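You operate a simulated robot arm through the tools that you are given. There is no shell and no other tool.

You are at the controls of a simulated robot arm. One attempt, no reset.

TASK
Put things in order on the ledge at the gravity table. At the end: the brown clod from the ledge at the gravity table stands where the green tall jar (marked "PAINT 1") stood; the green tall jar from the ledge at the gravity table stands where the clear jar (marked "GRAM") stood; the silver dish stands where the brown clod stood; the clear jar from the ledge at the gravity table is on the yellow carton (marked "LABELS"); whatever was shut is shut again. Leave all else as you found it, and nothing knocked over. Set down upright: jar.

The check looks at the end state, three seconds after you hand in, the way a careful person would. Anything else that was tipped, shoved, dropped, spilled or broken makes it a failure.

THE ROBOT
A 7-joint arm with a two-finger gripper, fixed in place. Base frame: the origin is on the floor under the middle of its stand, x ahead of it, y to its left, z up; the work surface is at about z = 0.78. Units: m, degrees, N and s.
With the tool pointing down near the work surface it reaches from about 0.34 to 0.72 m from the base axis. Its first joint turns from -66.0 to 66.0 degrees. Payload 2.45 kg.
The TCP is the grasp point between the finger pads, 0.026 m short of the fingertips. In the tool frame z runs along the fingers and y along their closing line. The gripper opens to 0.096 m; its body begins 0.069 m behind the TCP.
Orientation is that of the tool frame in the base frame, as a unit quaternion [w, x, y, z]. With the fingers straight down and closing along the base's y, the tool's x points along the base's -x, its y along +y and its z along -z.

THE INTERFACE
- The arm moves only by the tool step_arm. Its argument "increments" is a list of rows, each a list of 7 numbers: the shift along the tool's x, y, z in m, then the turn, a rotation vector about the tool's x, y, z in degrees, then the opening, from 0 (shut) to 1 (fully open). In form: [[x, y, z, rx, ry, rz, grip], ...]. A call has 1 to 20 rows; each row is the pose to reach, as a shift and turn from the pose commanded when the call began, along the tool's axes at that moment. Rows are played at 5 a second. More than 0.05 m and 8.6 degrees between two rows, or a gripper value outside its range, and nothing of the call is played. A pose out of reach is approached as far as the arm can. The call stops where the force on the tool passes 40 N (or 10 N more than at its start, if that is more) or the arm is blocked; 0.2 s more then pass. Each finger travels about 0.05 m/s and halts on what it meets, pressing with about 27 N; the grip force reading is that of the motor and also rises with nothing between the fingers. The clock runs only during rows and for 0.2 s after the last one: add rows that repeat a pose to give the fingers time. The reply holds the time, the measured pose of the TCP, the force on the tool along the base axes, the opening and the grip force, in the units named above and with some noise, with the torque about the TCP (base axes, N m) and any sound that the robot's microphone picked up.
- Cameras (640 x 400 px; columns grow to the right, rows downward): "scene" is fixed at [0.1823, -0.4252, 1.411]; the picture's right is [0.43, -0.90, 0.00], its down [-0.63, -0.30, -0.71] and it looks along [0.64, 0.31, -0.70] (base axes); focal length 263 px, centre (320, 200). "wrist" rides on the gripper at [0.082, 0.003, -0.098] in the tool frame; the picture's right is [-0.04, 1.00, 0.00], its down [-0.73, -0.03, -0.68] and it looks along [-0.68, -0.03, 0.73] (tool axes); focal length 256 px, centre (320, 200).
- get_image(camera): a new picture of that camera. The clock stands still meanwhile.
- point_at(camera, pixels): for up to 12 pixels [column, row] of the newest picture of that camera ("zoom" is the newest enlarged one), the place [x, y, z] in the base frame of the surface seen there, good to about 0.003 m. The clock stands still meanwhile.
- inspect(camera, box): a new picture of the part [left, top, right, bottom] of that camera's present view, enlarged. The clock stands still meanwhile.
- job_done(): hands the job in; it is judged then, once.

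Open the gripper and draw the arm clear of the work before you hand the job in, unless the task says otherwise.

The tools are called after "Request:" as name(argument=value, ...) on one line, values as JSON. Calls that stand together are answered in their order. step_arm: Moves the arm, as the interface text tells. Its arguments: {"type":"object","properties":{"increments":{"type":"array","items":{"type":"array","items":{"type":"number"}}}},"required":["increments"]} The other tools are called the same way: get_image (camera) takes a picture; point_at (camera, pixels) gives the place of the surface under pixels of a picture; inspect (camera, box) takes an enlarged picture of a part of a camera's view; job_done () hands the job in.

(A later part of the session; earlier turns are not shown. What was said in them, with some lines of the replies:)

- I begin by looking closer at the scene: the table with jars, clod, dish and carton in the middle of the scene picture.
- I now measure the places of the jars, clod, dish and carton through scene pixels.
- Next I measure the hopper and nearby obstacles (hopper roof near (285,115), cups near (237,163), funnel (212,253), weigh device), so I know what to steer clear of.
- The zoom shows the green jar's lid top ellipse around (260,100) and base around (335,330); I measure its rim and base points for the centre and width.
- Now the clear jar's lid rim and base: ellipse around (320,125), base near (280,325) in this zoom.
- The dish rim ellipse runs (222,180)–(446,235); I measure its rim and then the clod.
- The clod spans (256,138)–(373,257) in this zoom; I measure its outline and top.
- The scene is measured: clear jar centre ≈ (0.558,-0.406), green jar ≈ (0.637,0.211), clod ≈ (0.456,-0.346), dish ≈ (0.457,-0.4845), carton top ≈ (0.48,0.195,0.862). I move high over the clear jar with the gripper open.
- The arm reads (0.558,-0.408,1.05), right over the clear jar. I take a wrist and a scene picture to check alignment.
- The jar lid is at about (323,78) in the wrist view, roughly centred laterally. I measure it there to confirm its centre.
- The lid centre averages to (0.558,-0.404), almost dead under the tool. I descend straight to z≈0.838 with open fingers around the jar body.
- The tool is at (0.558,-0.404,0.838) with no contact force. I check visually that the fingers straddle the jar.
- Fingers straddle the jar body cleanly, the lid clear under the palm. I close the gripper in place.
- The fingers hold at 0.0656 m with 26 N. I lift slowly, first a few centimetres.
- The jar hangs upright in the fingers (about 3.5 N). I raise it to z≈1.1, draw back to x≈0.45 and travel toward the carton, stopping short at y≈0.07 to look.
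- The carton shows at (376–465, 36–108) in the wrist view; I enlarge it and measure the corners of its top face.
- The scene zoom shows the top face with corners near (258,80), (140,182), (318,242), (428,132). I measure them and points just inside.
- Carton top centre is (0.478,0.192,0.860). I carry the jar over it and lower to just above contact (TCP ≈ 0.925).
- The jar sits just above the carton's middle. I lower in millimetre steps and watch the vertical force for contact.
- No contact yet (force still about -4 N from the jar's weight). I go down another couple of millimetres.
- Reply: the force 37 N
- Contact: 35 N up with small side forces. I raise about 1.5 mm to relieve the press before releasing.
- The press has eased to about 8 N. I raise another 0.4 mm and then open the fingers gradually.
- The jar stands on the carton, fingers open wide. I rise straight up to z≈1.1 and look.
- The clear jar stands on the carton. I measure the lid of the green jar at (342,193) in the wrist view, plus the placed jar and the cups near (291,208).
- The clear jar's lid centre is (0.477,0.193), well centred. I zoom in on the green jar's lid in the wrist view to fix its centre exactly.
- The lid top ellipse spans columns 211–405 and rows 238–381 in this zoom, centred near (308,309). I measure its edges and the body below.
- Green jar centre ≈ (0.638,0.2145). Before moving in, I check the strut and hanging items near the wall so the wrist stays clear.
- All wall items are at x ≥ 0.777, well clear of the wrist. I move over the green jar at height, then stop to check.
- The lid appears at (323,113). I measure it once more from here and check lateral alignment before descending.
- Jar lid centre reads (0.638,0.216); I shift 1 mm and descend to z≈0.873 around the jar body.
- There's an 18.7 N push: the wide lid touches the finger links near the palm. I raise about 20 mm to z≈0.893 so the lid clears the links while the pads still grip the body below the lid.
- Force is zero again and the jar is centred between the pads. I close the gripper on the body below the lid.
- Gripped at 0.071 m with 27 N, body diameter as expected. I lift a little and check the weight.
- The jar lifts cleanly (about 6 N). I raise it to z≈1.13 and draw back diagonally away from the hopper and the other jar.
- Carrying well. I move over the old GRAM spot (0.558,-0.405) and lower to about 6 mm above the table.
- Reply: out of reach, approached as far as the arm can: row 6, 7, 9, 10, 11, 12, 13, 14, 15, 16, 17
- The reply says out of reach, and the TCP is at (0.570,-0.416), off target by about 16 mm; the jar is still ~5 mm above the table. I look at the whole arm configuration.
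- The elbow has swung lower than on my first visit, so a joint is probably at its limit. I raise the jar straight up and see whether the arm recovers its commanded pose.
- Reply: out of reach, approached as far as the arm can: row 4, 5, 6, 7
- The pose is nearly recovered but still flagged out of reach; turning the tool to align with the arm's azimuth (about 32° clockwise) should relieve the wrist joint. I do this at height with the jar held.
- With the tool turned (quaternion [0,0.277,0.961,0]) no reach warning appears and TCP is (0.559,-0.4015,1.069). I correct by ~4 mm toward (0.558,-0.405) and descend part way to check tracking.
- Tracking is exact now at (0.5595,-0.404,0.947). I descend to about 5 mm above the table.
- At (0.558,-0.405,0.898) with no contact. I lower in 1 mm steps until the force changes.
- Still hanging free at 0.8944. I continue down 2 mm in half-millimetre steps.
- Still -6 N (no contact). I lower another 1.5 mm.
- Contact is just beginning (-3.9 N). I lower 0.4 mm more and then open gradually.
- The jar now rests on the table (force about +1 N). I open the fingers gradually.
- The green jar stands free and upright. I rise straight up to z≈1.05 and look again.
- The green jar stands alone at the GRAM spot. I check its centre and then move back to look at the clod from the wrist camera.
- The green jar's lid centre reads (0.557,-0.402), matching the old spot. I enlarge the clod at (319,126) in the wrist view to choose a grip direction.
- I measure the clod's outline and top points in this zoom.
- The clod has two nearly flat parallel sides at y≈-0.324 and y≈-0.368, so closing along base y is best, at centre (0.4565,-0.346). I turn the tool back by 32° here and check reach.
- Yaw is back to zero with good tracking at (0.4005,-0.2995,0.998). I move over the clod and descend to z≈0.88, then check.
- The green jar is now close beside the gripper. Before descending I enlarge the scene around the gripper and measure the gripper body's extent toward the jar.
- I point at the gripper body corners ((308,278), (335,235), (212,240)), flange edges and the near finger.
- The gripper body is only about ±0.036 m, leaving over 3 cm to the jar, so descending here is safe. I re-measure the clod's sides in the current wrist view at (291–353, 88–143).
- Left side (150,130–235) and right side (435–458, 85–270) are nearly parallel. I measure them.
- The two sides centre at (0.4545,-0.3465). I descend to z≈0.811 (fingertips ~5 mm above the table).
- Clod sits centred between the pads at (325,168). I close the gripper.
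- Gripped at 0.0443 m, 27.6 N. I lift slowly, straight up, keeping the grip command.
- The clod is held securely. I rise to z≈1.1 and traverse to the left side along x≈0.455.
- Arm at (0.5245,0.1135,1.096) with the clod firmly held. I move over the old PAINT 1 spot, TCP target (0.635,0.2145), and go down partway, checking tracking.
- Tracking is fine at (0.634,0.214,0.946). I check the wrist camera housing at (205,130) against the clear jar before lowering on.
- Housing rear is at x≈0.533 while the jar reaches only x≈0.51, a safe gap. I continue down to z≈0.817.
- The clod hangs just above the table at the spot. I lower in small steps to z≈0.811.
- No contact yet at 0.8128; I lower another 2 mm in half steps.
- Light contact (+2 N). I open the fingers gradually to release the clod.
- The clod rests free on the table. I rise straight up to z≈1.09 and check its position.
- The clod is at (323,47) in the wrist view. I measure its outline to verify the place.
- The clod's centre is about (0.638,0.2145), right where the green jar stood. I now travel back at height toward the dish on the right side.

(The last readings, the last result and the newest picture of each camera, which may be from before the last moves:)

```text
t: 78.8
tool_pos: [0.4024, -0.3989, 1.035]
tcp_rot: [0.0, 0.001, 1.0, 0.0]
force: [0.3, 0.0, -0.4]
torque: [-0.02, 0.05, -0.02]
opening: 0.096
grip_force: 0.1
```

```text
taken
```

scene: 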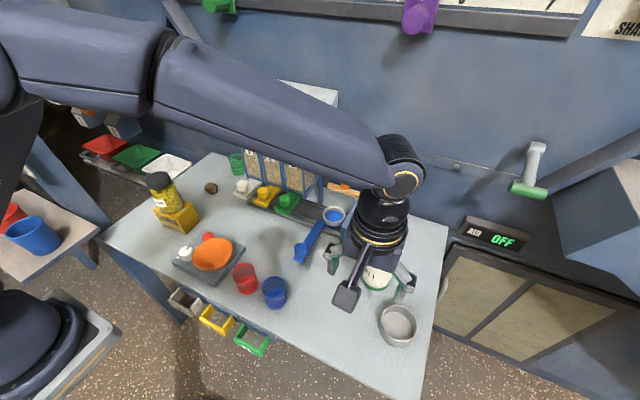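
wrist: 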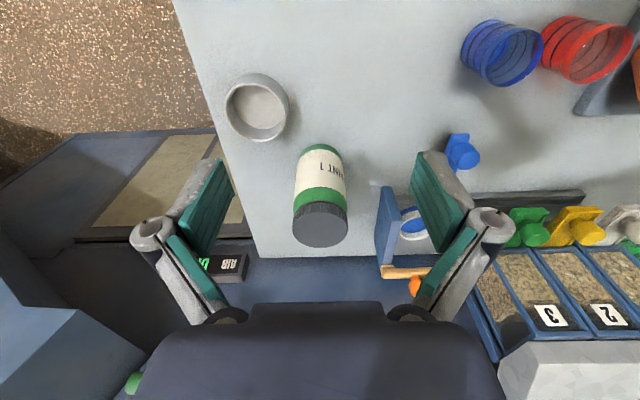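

Now at (0.402,-0.399,1.035). I enlarge the dish at (257,107) in the wrist view and measure its rim.

Request:
inspect(camera="wrist", box=[210, 60, 305, 155])

```text
4.21 times, centred on (258, 108) of wrist
```

zoom: 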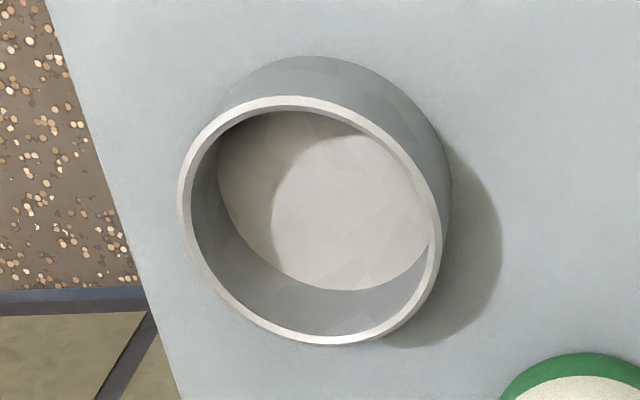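

The rim runs from (180,205) to (440,235), top (290,100), bottom (330,342). I measure it.

Request:
point_at(camera="zoom", pixels=[[183, 200], [436, 240], [285, 101], [330, 340], [220, 125], [390, 135], [215, 290], [415, 310], [330, 230], [445, 170], [320, 60], [235, 92]])

Request:
point_at(camera="scene", pixels=[[445, 290], [440, 300], [430, 330], [425, 370], [436, 280], [430, 300]])

```text
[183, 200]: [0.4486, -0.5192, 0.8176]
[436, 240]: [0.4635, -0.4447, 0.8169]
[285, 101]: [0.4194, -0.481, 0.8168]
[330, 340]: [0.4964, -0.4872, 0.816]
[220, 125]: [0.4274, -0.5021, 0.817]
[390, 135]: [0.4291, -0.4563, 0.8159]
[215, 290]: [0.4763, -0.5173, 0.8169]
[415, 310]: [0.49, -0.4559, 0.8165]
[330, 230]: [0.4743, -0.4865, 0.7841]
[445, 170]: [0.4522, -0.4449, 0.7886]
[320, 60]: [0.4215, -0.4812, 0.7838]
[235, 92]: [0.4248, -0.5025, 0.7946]
```

```text
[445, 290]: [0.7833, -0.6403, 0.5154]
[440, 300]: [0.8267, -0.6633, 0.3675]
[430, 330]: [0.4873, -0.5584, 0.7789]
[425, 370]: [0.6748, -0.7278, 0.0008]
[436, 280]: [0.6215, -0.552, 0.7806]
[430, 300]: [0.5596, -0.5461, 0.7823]
```

Dish centre ≈ (0.457,-0.484), outer diameter ≈ 0.079. I turn the tool 20° clockwise here to keep the wrist comfortable and the finger clear of the jar.

Request:
step_arm(increments=[[0, 0, 0, 0, 0, 7, 1], [0, 0, 0, 0, 0, 14, 1], [0, 0, 0, 0, 0, 20, 1], [0, 0, 0, 0, 0, 20, 1], [0, 0, 0, 0, 0, 20, 1]])

```text
t: 80.0
tool_pos: [0.4019, -0.3969, 1.0365]
tcp_rot: [-0.001, 0.173, 0.985, 0.0]
force: [0.9, -0.1, 1.0]
torque: [-0.02, 0.05, 0.01]
opening: 0.0961
grip_force: 0.0
```

Yaw is 20° (quaternion [0,0.173,0.985,0]). I move above the dish centre and descend to z≈0.92.

Request:
step_arm(increments=[[-0.02, -0.0155, 0, 0, 0, 0, 1], [-0.04, -0.031, 0.0, 0, 0, 0, 1], [-0.06, -0.0465, 0.02, 0, 0, 0, 1], [-0.0811, -0.062, 0.04, 0, 0, 0, 1], [-0.0811, -0.062, 0.07, 0, 0, 0, 1], [-0.0811, -0.062, 0.1, 0, 0, 0, 1], [-0.0811, -0.062, 0.116, 0, 0, 0, 1], [-0.0811, -0.062, 0.116, 0, 0, 0, 1]])

Request:
get_image(camera="wrist")

Request:
get_image(camera="scene")

```text
t: 81.8
tool_pos: [0.4569, -0.4845, 0.919]
tcp_rot: [0.0, 0.174, 0.985, 0.0]
force: [0.4, 0.2, -0.2]
torque: [-0.04, 0.01, 0.02]
opening: 0.096
grip_force: 0.0
```

```text
taken
```

wrist: 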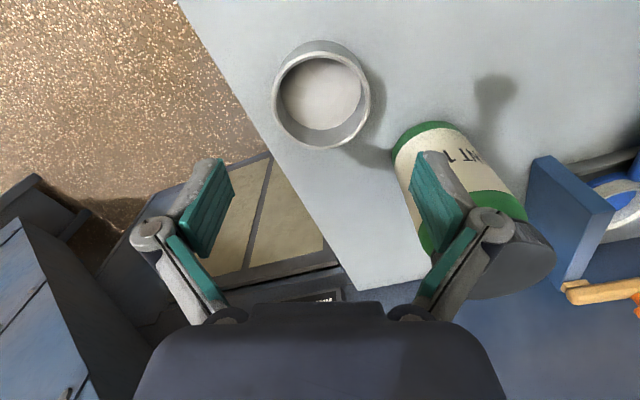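

```text
taken
```

scene: 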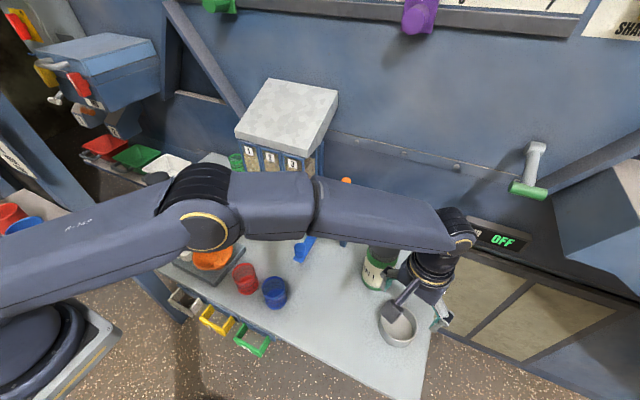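

Tracking exact at (0.457,-0.4845,0.919). The forearm visually passes above the green jar, so I measure the forearm's lower edge and wrist to be sure of the height gap.

Request:
point_at(camera="scene", pixels=[[390, 240], [380, 225], [370, 200], [425, 250], [440, 245], [465, 225], [440, 215], [350, 235], [420, 270], [448, 290]])

Request:
point_at(camera="wrist", pixels=[[276, 95], [369, 95], [320, 55], [322, 143], [285, 65], [357, 65], [287, 130], [357, 130]])

```text
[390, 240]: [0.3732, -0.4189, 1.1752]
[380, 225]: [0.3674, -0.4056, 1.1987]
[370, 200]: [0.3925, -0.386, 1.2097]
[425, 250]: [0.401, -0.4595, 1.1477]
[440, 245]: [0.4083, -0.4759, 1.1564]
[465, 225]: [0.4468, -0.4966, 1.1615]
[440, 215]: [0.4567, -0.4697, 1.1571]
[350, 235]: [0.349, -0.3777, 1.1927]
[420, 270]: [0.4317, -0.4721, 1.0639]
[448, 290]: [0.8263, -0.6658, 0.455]
```

```text
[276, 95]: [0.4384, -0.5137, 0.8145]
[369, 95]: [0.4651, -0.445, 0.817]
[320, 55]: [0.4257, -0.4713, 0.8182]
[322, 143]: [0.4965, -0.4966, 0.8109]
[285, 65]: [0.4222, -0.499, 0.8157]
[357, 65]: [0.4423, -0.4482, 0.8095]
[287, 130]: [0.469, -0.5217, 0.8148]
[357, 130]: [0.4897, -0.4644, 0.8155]
```

The forearm is at z≈1.17–1.2 and not over the jar, so all clear. The dish is within 1 mm of centre; I descend to z≈0.812 with the fingers around it.

Request:
step_arm(increments=[[0, 0.0008, 0.03, 0, 0, 0, 1], [0, 0.0008, 0.055, 0, 0, 0, 1], [0, 0.0008, 0.075, 0, 0, 0, 1], [0, 0.0008, 0.09, 0, 0, 0, 1], [0, 0.0008, 0.1, 0, 0, 0, 1], [0, 0.0008, 0.106, 0, 0, 0, 1], [0, 0.0008, 0.106, 0, 0, 0, 1]])

Request:
get_image(camera="wrist")

Request:
inspect(camera="scene", box=[340, 220, 470, 370])

```text
t: 83.4
tool_pos: [0.4571, -0.4804, 0.8116]
tcp_rot: [0.0, 0.173, 0.985, 0.001]
force: [0.9, -0.2, -0.3]
torque: [-0.01, 0.02, 0.02]
opening: 0.096
grip_force: 0.1
```

```text
taken
```

wrist: 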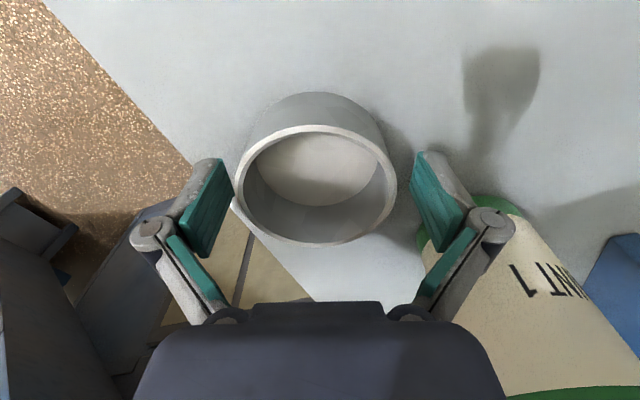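

```text
2.67 times, centred on (405, 295) of scene
```

zoom: 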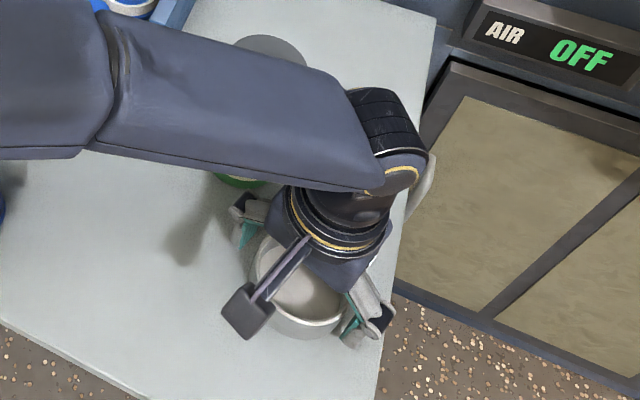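

The TCP ended 3 mm off in y (-0.4804) and the dish shows at columns 235–397, i.e. shifted left. I correct by -3 mm along tool y before closing.

Request:
step_arm(increments=[[0, -0.0015, 0, 0, 0, 0, 1], [0, -0.003, 0, 0, 0, 0, 1], [0, -0.003, 0, 0, 0, 0, 1]])

Request:
get_image(camera="wrist")

```text
t: 84.2
tool_pos: [0.4551, -0.4847, 0.8128]
tcp_rot: [0.0, 0.174, 0.985, 0.0]
force: [0.0, -0.1, 0.5]
torque: [0.0, -0.01, -0.01]
opening: 0.096
grip_force: 0.0
```

```text
taken
```

wrist: 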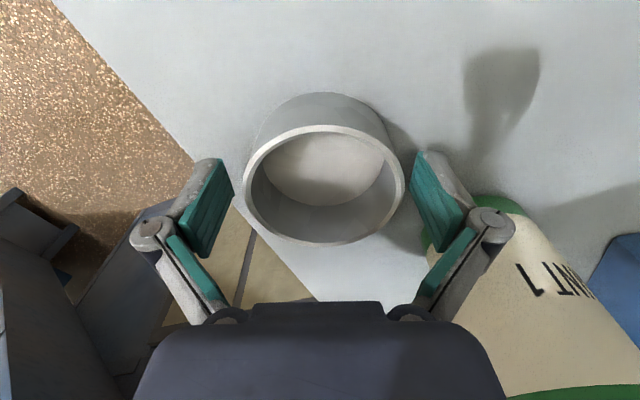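

Now the rim spans columns 243–405, centred between the pads. I close slowly on the dish.

Request:
step_arm(increments=[[0, 0, 0, 0, 0, 0, 0.95], [0, 0, 0, 0, 0, 0, 0.9], [0, 0, 0, 0, 0, 0, 0.85], [0, 0, 0, 0, 0, 0, 0.8], [0, 0, 0, 0, 0, 0, 0.7], [0, 0, 0, 0, 0, 0, 0.6], [0, 0, 0, 0, 0, 0, 0.5], [0, 0, 0, 0, 0, 0, 0.5], [0, 0, 0, 0, 0, 0, 0.5]])

Request:
get_image(camera="wrist")

```text
t: 86.2
tool_pos: [0.4538, -0.4851, 0.8128]
tcp_rot: [0.0, 0.174, 0.985, 0.0]
force: [-0.3, 1.2, 5.2]
torque: [0.05, 0.04, 0.05]
opening: 0.0769
grip_force: 26.9
```

```text
taken
```

wrist: 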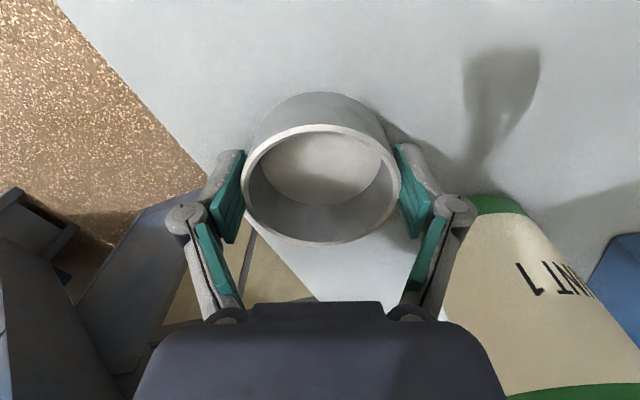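

Gripped at 0.0769 m, 26.9 N. I lift slowly by 5 cm and check that the dish stays level.

Request:
step_arm(increments=[[0, 0, -0.003, 0, 0, 0, 0.4], [0, 0, -0.008, 0, 0, 0, 0.3], [0, 0, -0.016, 0, 0, 0, 0.3], [0, 0, -0.028, 0, 0, 0, 0.3], [0, 0, -0.04, 0, 0, 0, 0.3], [0, 0, -0.05, 0, 0, 0, 0.3], [0, 0, -0.05, 0, 0, 0, 0.3]])

Request:
get_image(camera="wrist")

Request:
get_image(camera="scene")

```text
t: 87.8
tool_pos: [0.4532, -0.486, 0.8623]
tcp_rot: [0.0, 0.174, 0.985, 0.0]
force: [-0.2, 0.0, 0.5]
torque: [0.02, 0.0, -0.02]
opening: 0.0768
grip_force: 26.6
```

```text
taken
```

wrist: 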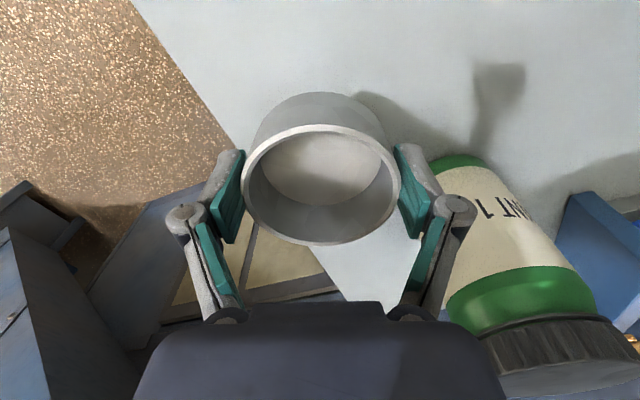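

```text
taken
```

scene: 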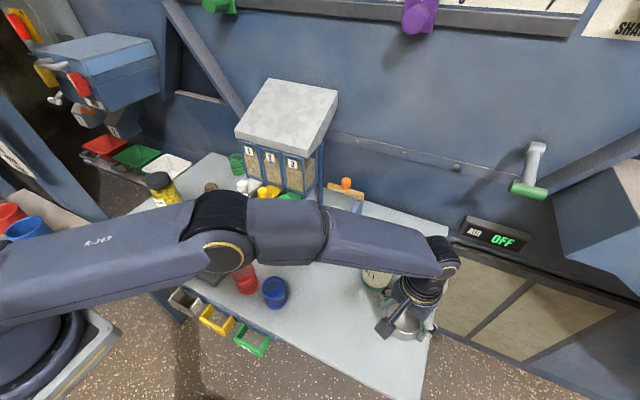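

The dish is held level. I measure its rim in the wrist view to get its centre relative to the TCP.

Request:
point_at(camera="wrist", pixels=[[245, 185], [398, 185], [320, 128], [320, 243], [262, 140], [380, 140], [262, 225], [382, 228]])

```text
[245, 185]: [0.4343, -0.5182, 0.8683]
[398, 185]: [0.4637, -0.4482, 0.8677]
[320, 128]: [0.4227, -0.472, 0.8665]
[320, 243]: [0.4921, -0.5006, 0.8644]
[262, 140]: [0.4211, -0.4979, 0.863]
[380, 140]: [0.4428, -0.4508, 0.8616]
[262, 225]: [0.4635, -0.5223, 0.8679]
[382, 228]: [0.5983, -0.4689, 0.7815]
```

The dish centre sits about 3 mm ahead of the TCP. I carry it sideways toward the clod's old place, TCP target (0.454,-0.345).

Request:
step_arm(increments=[[0.0053, 0.0148, 0, 0, 0, 0, 0.3], [0.0106, 0.0296, 0, 0, 0, 0, 0.3], [0.0158, 0.0444, 0, 0, 0, 0, 0.3], [0.0211, 0.0592, 0, 0, 0, 0, 0.3], [0.0264, 0.074, 0, 0, 0, 0, 0.3], [0.0316, 0.0888, 0, 0, 0, 0, 0.3], [0.0369, 0.1036, 0, 0, 0, 0, 0.3], [0.0422, 0.1184, 0, 0, 0, 0, 0.3], [0.0473, 0.1328, 0, 0, 0, 0, 0.3], [0.0473, 0.1328, 0, 0, 0, 0, 0.3], [0.0473, 0.1328, 0, 0, 0, 0, 0.3]])

Request:
get_image(camera="wrist")

Request:
get_image(camera="scene")

```text
t: 90.2
tool_pos: [0.4578, -0.3432, 0.8615]
tcp_rot: [0.001, 0.174, 0.985, -0.001]
force: [-0.5, -0.4, -0.2]
torque: [0.0, 0.0, 0.0]
opening: 0.0766
grip_force: 27.1
```

```text
taken
```

wrist: 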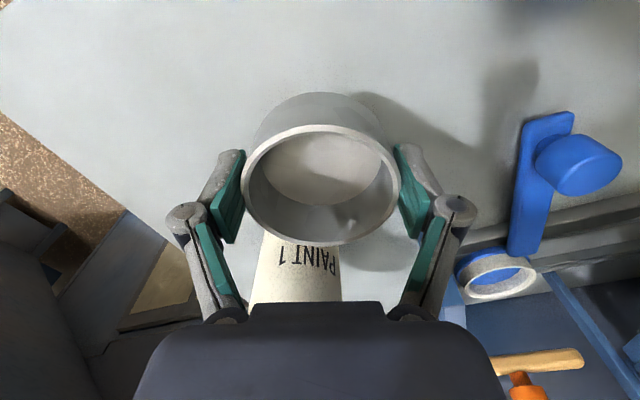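

```text
taken
```

scene: 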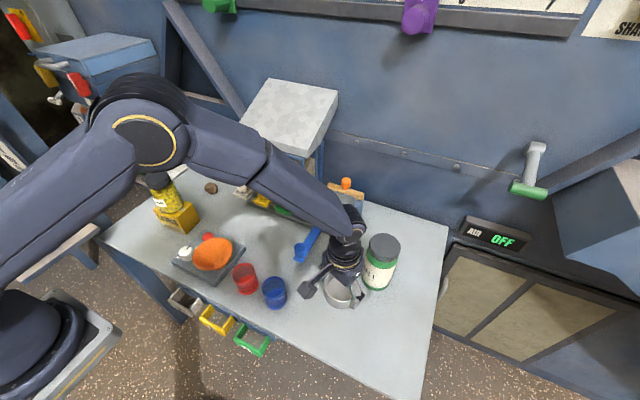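

TCP reads (0.458,-0.343). I measure the held dish's rim here for a final position correction.

Request:
point_at(camera="wrist", pixels=[[245, 185], [398, 185], [320, 128], [322, 242], [260, 143], [384, 143], [262, 225], [250, 205], [394, 205]])

Request:
inspect(camera="scene", box=[290, 220, 420, 330])

```text
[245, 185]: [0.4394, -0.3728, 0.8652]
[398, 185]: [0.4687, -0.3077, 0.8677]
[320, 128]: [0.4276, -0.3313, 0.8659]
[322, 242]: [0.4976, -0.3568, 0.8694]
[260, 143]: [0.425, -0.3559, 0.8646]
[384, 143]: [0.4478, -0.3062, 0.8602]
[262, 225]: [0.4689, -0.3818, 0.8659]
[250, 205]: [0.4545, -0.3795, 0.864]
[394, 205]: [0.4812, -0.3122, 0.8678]
```

```text
3.64 times, centred on (355, 275) of scene
```

zoom: 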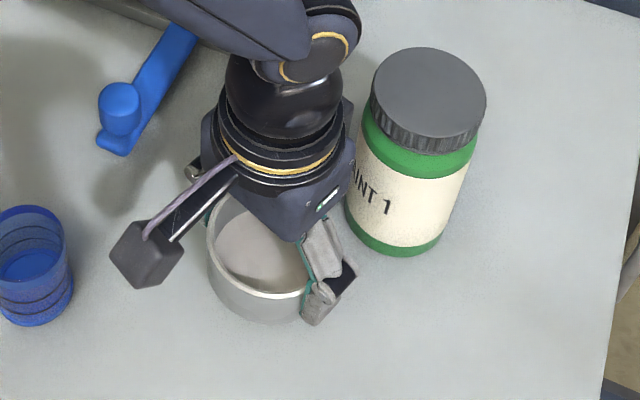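

The dish centre is at about (0.462,-0.344); I shift it -5 mm in x and -2 mm in y while lowering 45 mm.

Request:
step_arm(increments=[[0.002, -0.002, 0.005, 0, 0, 0, 0.3], [0.004, -0.0038, 0.015, 0, 0, 0, 0.3], [0.004, -0.0038, 0.028, 0, 0, 0, 0.3], [0.004, -0.0038, 0.038, 0, 0, 0, 0.3], [0.004, -0.0038, 0.044, 0, 0, 0, 0.3], [0.004, -0.0038, 0.044, 0, 0, 0, 0.3]])

Request:
get_image(camera="wrist")

```text
t: 91.6
tool_pos: [0.4507, -0.3448, 0.8178]
tcp_rot: [-0.001, 0.174, 0.985, 0.0]
force: [-0.1, 0.0, -0.8]
torque: [0.0, 0.02, -0.01]
opening: 0.0769
grip_force: 27.2
```

```text
taken
```

wrist: 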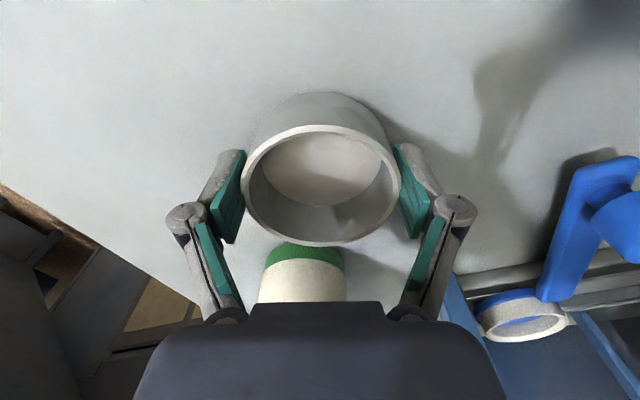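

TCP is (0.451,-0.345,0.818) with the dish about 5 mm above the table. I re-measure the rim to verify the centre.

Request:
point_at(camera="wrist", pixels=[[245, 185], [398, 185], [320, 128], [322, 242], [250, 205], [394, 205], [247, 195], [397, 195]])

```text
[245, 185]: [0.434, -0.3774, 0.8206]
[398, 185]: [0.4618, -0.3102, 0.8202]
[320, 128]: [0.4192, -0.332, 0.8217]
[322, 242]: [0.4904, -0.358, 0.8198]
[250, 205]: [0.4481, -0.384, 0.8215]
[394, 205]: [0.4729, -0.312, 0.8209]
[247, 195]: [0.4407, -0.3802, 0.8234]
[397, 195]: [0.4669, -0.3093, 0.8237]
```

The dish centre is (0.4545,-0.345); I nudge +2 mm in x and lower to contact in small steps.

Request:
step_arm(increments=[[-0.001, -0.0003, 0.001, 0, 0, 0, 0.3], [-0.0022, -0.0003, 0.002, 0, 0, 0, 0.3], [-0.0022, -0.0003, 0.003, 0, 0, 0, 0.3], [-0.0022, -0.0003, 0.004, 0, 0, 0, 0.3], [-0.0022, -0.0003, 0.0045, 0, 0, 0, 0.3]])

```text
t: 92.8
tool_pos: [0.4523, -0.3464, 0.8141]
tcp_rot: [0.0, 0.174, 0.985, 0.0]
force: [-0.6, -1.0, -0.9]
torque: [-0.01, 0.02, -0.01]
opening: 0.0766
grip_force: 27.2
```

No contact yet at 0.8141; I lower another 1.5 mm.

Request:
step_arm(increments=[[0, 0, 0.0006, 0, 0, 0, 0.3], [0, 0, 0.0012, 0, 0, 0, 0.3], [0, 0, 0.0016, 0, 0, 0, 0.3]])

```text
t: 93.6
tool_pos: [0.4525, -0.3482, 0.8137]
tcp_rot: [0.0, 0.174, 0.985, 0.0]
force: [-0.1, 0.1, -0.8]
torque: [-0.02, 0.05, 0.0]
opening: 0.0767
grip_force: 27.4
```

Still hanging (-0.8 N). I lower about 1.5 mm more.

Request:
step_arm(increments=[[0, 0, 0.0006, 0, 0, 0, 0.3], [0, 0, 0.0012, 0, 0, 0, 0.3], [0, 0, 0.0015, 0, 0, 0, 0.3]])

```text
t: 94.4
tool_pos: [0.4526, -0.3476, 0.8119]
tcp_rot: [0.002, 0.174, 0.985, 0.0]
force: [0.1, 1.6, 15.4]
torque: [0.06, 0.05, 0.19]
opening: 0.0769
grip_force: 27.2
```

Contact now (15 N). I back off 0.6 mm and open gradually.

Request:
step_arm(increments=[[0, 0, -0.0006, 0, 0, 0, 0.3], [0, 0, -0.0006, 0, 0, 0, 0.5], [0, 0, -0.0006, 0, 0, 0, 0.78], [0, 0, -0.0006, 0, 0, 0, 0.81], [0, 0, -0.0006, 0, 0, 0, 0.85], [0, 0, -0.0006, 0, 0, 0, 0.9], [0, 0, -0.0006, 0, 0, 0, 0.95], [0, 0, -0.0006, 0, 0, 0, 1], [0, 0, -0.0006, 0, 0, 0, 1], [0, 0, -0.0006, 0, 0, 0, 1]])

Request:
get_image(camera="wrist")

```text
t: 96.6
tool_pos: [0.4523, -0.3476, 0.8129]
tcp_rot: [0.0, 0.174, 0.985, 0.0]
force: [0.0, 0.0, 0.0]
torque: [0.04, 0.0, 0.02]
opening: 0.0958
grip_force: 0.0
```

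```text
taken
```

wrist: 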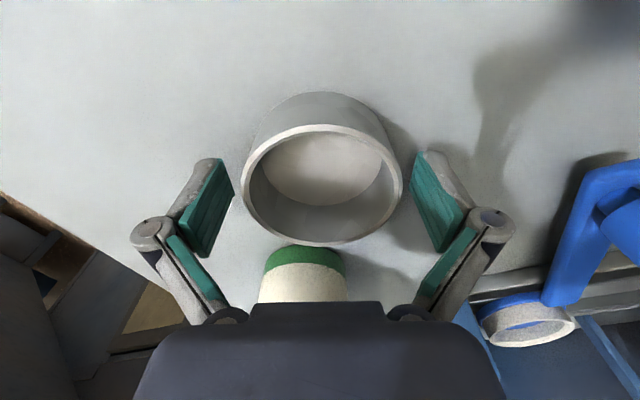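

The dish is free, centred between the open fingers. I rise straight up slowly at first, then to z≈1.08.

Request:
step_arm(increments=[[0, 0, -0.01, 0, 0, 0, 1], [0, 0, -0.025, 0, 0, 0, 1], [0, 0, -0.045, 0, 0, 0, 1], [0, 0, -0.075, 0, 0, 0, 1], [0, 0, -0.11, 0, 0, 0, 1], [0, 0, -0.15, 0, 0, 0, 1], [0, 0, -0.19, 0, 0, 0, 1], [0, 0, -0.23, 0, 0, 0, 1], [0, 0, -0.265, 0, 0, 0, 1], [0, 0, -0.265, 0, 0, 0, 1]])

Request:
get_image(camera="wrist")

Request:
get_image(camera="scene")

```text
t: 98.8
tool_pos: [0.453, -0.3478, 1.0771]
tcp_rot: [0.0, 0.174, 0.985, 0.0]
force: [-0.5, -0.1, -0.3]
torque: [-0.02, -0.02, -0.04]
opening: 0.096
grip_force: 0.0
```

```text
taken
```

wrist: 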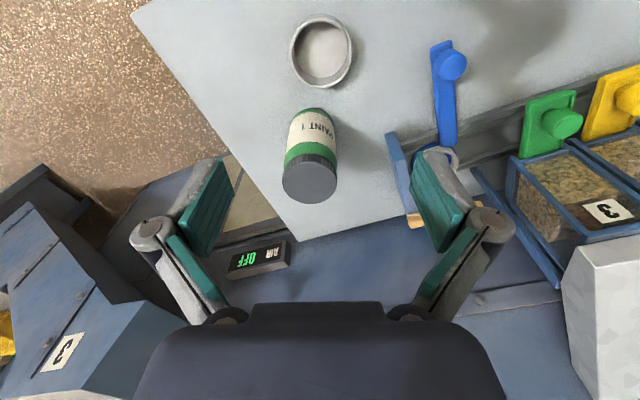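

```text
taken
```

scene: 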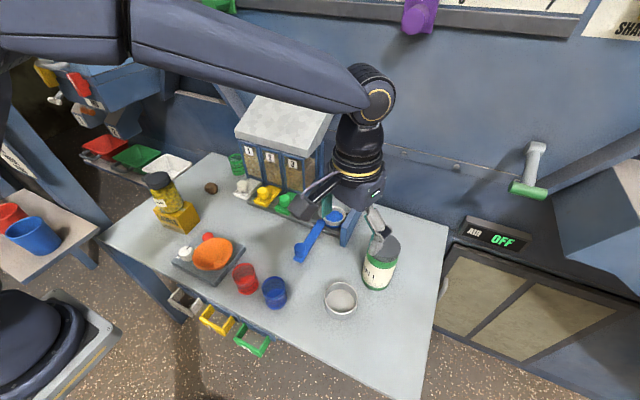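

All four items are placed. I turn the tool back and return to the starting pose, clear of the work.

Request:
step_arm(increments=[[0, 0, -0.02, 0, 0, -7, 1], [0, 0, -0.04, 0, 0, -14, 1], [0, 0, -0.06, 0, 0, -20, 1], [0, 0, -0.088, 0, 0, -20, 1], [0, 0, -0.088, 0, 0, -20, 1]])

Request:
step_arm(increments=[[0, 0.035, 0, 0, 0, 0, 1], [0, 0.07, 0, 0, 0, 0, 1], [0.005, 0.105, 0, 0, 0, 0, 1], [0.01, 0.14, 0, 0, 0, 0, 1], [0.015, 0.175, 0, 0, 0, 0, 1], [0.02, 0.21, 0, 0, 0, 0, 1], [0.025, 0.245, 0, 0, 0, 0, 1], [0.027, 0.28, 0, 0, 0, 0, 1], [0.027, 0.315, 0, 0, 0, 0, 1], [0.027, 0.35, 0, 0, 0, 0, 1], [0.027, 0.35, 0, 0, 0, 0, 1]])

Request:
get_image(camera="scene")

Request:
get_image(camera="wrist")

```text
t: 100.0
tool_pos: [0.4516, -0.3464, 1.1644]
tcp_rot: [0.0, -0.001, 1.0, 0.0]
force: [-0.1, 0.6, -0.4]
torque: [-0.03, -0.01, 0.0]
opening: 0.096
grip_force: 0.1
```

```text
t: 102.4
tool_pos: [0.4236, 0.0029, 1.1629]
tcp_rot: [0.0, 0.0, 1.0, 0.0]
force: [0.0, 1.1, 0.2]
torque: [0.01, -0.03, 0.01]
opening: 0.0962
grip_force: 0.0
```

```text
taken
```

scene: 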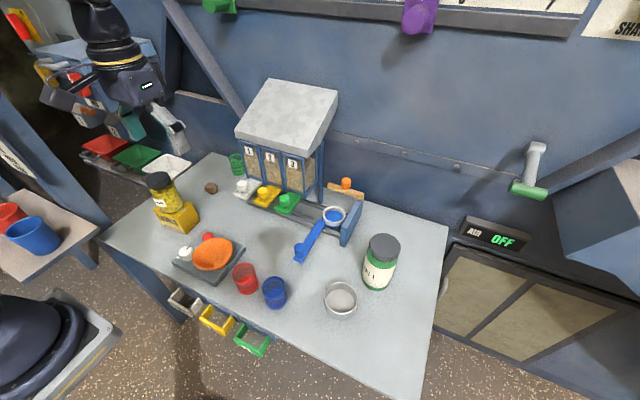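

```text
taken
```

wrist: 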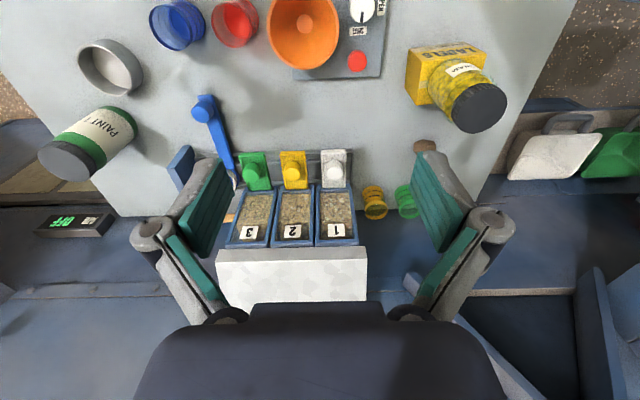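

The whole arrangement looks right. I verify the placed positions closely: dish, clod, green jar and the jar on the carton.

Request:
inspect(camera="scene", box=[310, 225, 430, 325])

Request:
point_at(camera="scene", pixels=[[211, 188], [205, 187], [217, 188], [211, 183], [383, 247], [369, 247], [398, 248], [157, 178], [199, 218], [186, 232], [157, 224], [183, 219]])

Request:
inspect(camera="scene", box=[130, 150, 250, 250])

```text
4.00 times, centred on (370, 275) of scene
```

zoom: 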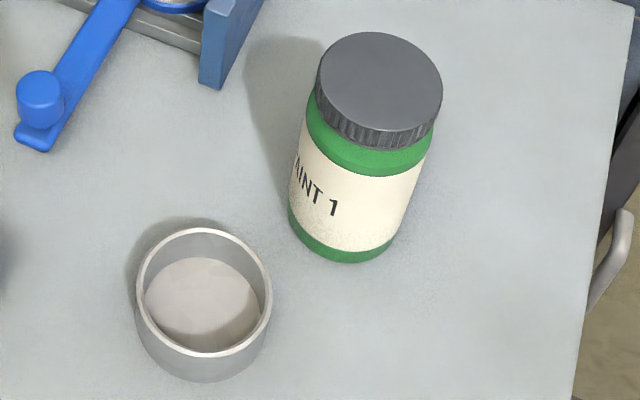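

```text
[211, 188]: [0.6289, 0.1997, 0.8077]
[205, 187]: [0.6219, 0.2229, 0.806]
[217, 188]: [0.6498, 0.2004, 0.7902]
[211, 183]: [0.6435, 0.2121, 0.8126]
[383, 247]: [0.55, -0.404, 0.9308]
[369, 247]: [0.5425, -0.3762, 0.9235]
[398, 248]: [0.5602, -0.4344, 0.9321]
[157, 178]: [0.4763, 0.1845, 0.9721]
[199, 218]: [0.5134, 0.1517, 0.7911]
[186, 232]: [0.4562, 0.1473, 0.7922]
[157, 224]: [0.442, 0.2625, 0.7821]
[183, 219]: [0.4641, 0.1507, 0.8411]
```

```text
4.00 times, centred on (190, 200) of scene
```

zoom: 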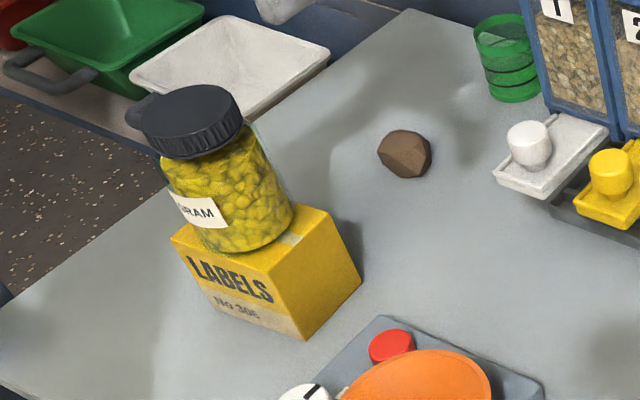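

The carton has not moved and both jars stand upright with lids on. One last check on the dish's centre through an enlarged view.

Request:
inspect(camera="scene", box=[310, 270, 374, 330])

```text
6.67 times, centred on (342, 300) of scene
```

zoom: 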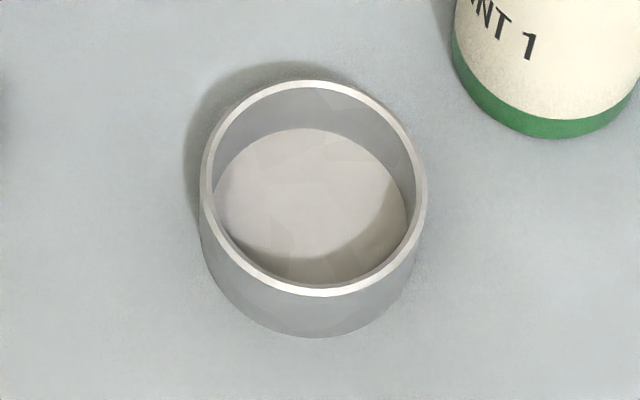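

I measure opposite rim points of the dish: (206,180)/(422,200), (305,85)/(325,291).

Request:
point_at(camera="zoom", pixels=[[206, 180], [422, 200], [305, 85], [325, 291], [240, 112], [395, 262], [385, 115], [232, 250]])

```text
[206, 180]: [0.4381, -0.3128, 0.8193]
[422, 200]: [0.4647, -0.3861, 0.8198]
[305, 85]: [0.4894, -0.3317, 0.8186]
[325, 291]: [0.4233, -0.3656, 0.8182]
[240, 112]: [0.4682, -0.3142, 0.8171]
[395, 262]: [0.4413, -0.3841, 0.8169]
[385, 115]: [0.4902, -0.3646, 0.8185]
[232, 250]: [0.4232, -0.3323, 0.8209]
```

The dish centre is (0.455,-0.349), within about 4 mm of the clod's old spot. Everything is upright, both lids are on, the gripper is open and the arm is clear, so I hand in the job.

Request:
job_done()

```text
The job is handed in.
```

I've handed the job in. All four items are in their new places and nothing was knocked over. I don't have the check's verdict, only my own measurements from the last pictures.

| Item | Now stands | How close |
|---|---|---|
| Clear jar "GRAM" | On the "LABELS" carton | About 1 mm off the centre of the carton top |
| Green tall jar "PAINT 1" | Where the clear jar stood | Within about 2 mm |
| Brown clod | Where the green jar stood | Within about 2 mm |
| Silver dish | Where the clod stood | About 4 mm off |

- **State of the rest:** Both jars are upright with their lids on, and the carton did not move. I opened nothing, so there was nothing to shut again.
- **Green jar, pick-up:** The gripper first came down too far and pressed on the lid with about 19 N. I raised it and gripped lower on the body. The jar did not tip.
- **Green jar, set-down:** The arm briefly could not reach the spot at its first angle, so I turned the gripper about 32° for the set-down. The jar's label therefore faces a somewhat different way than before.

The gripper is open and the arm is back near its starting pose.
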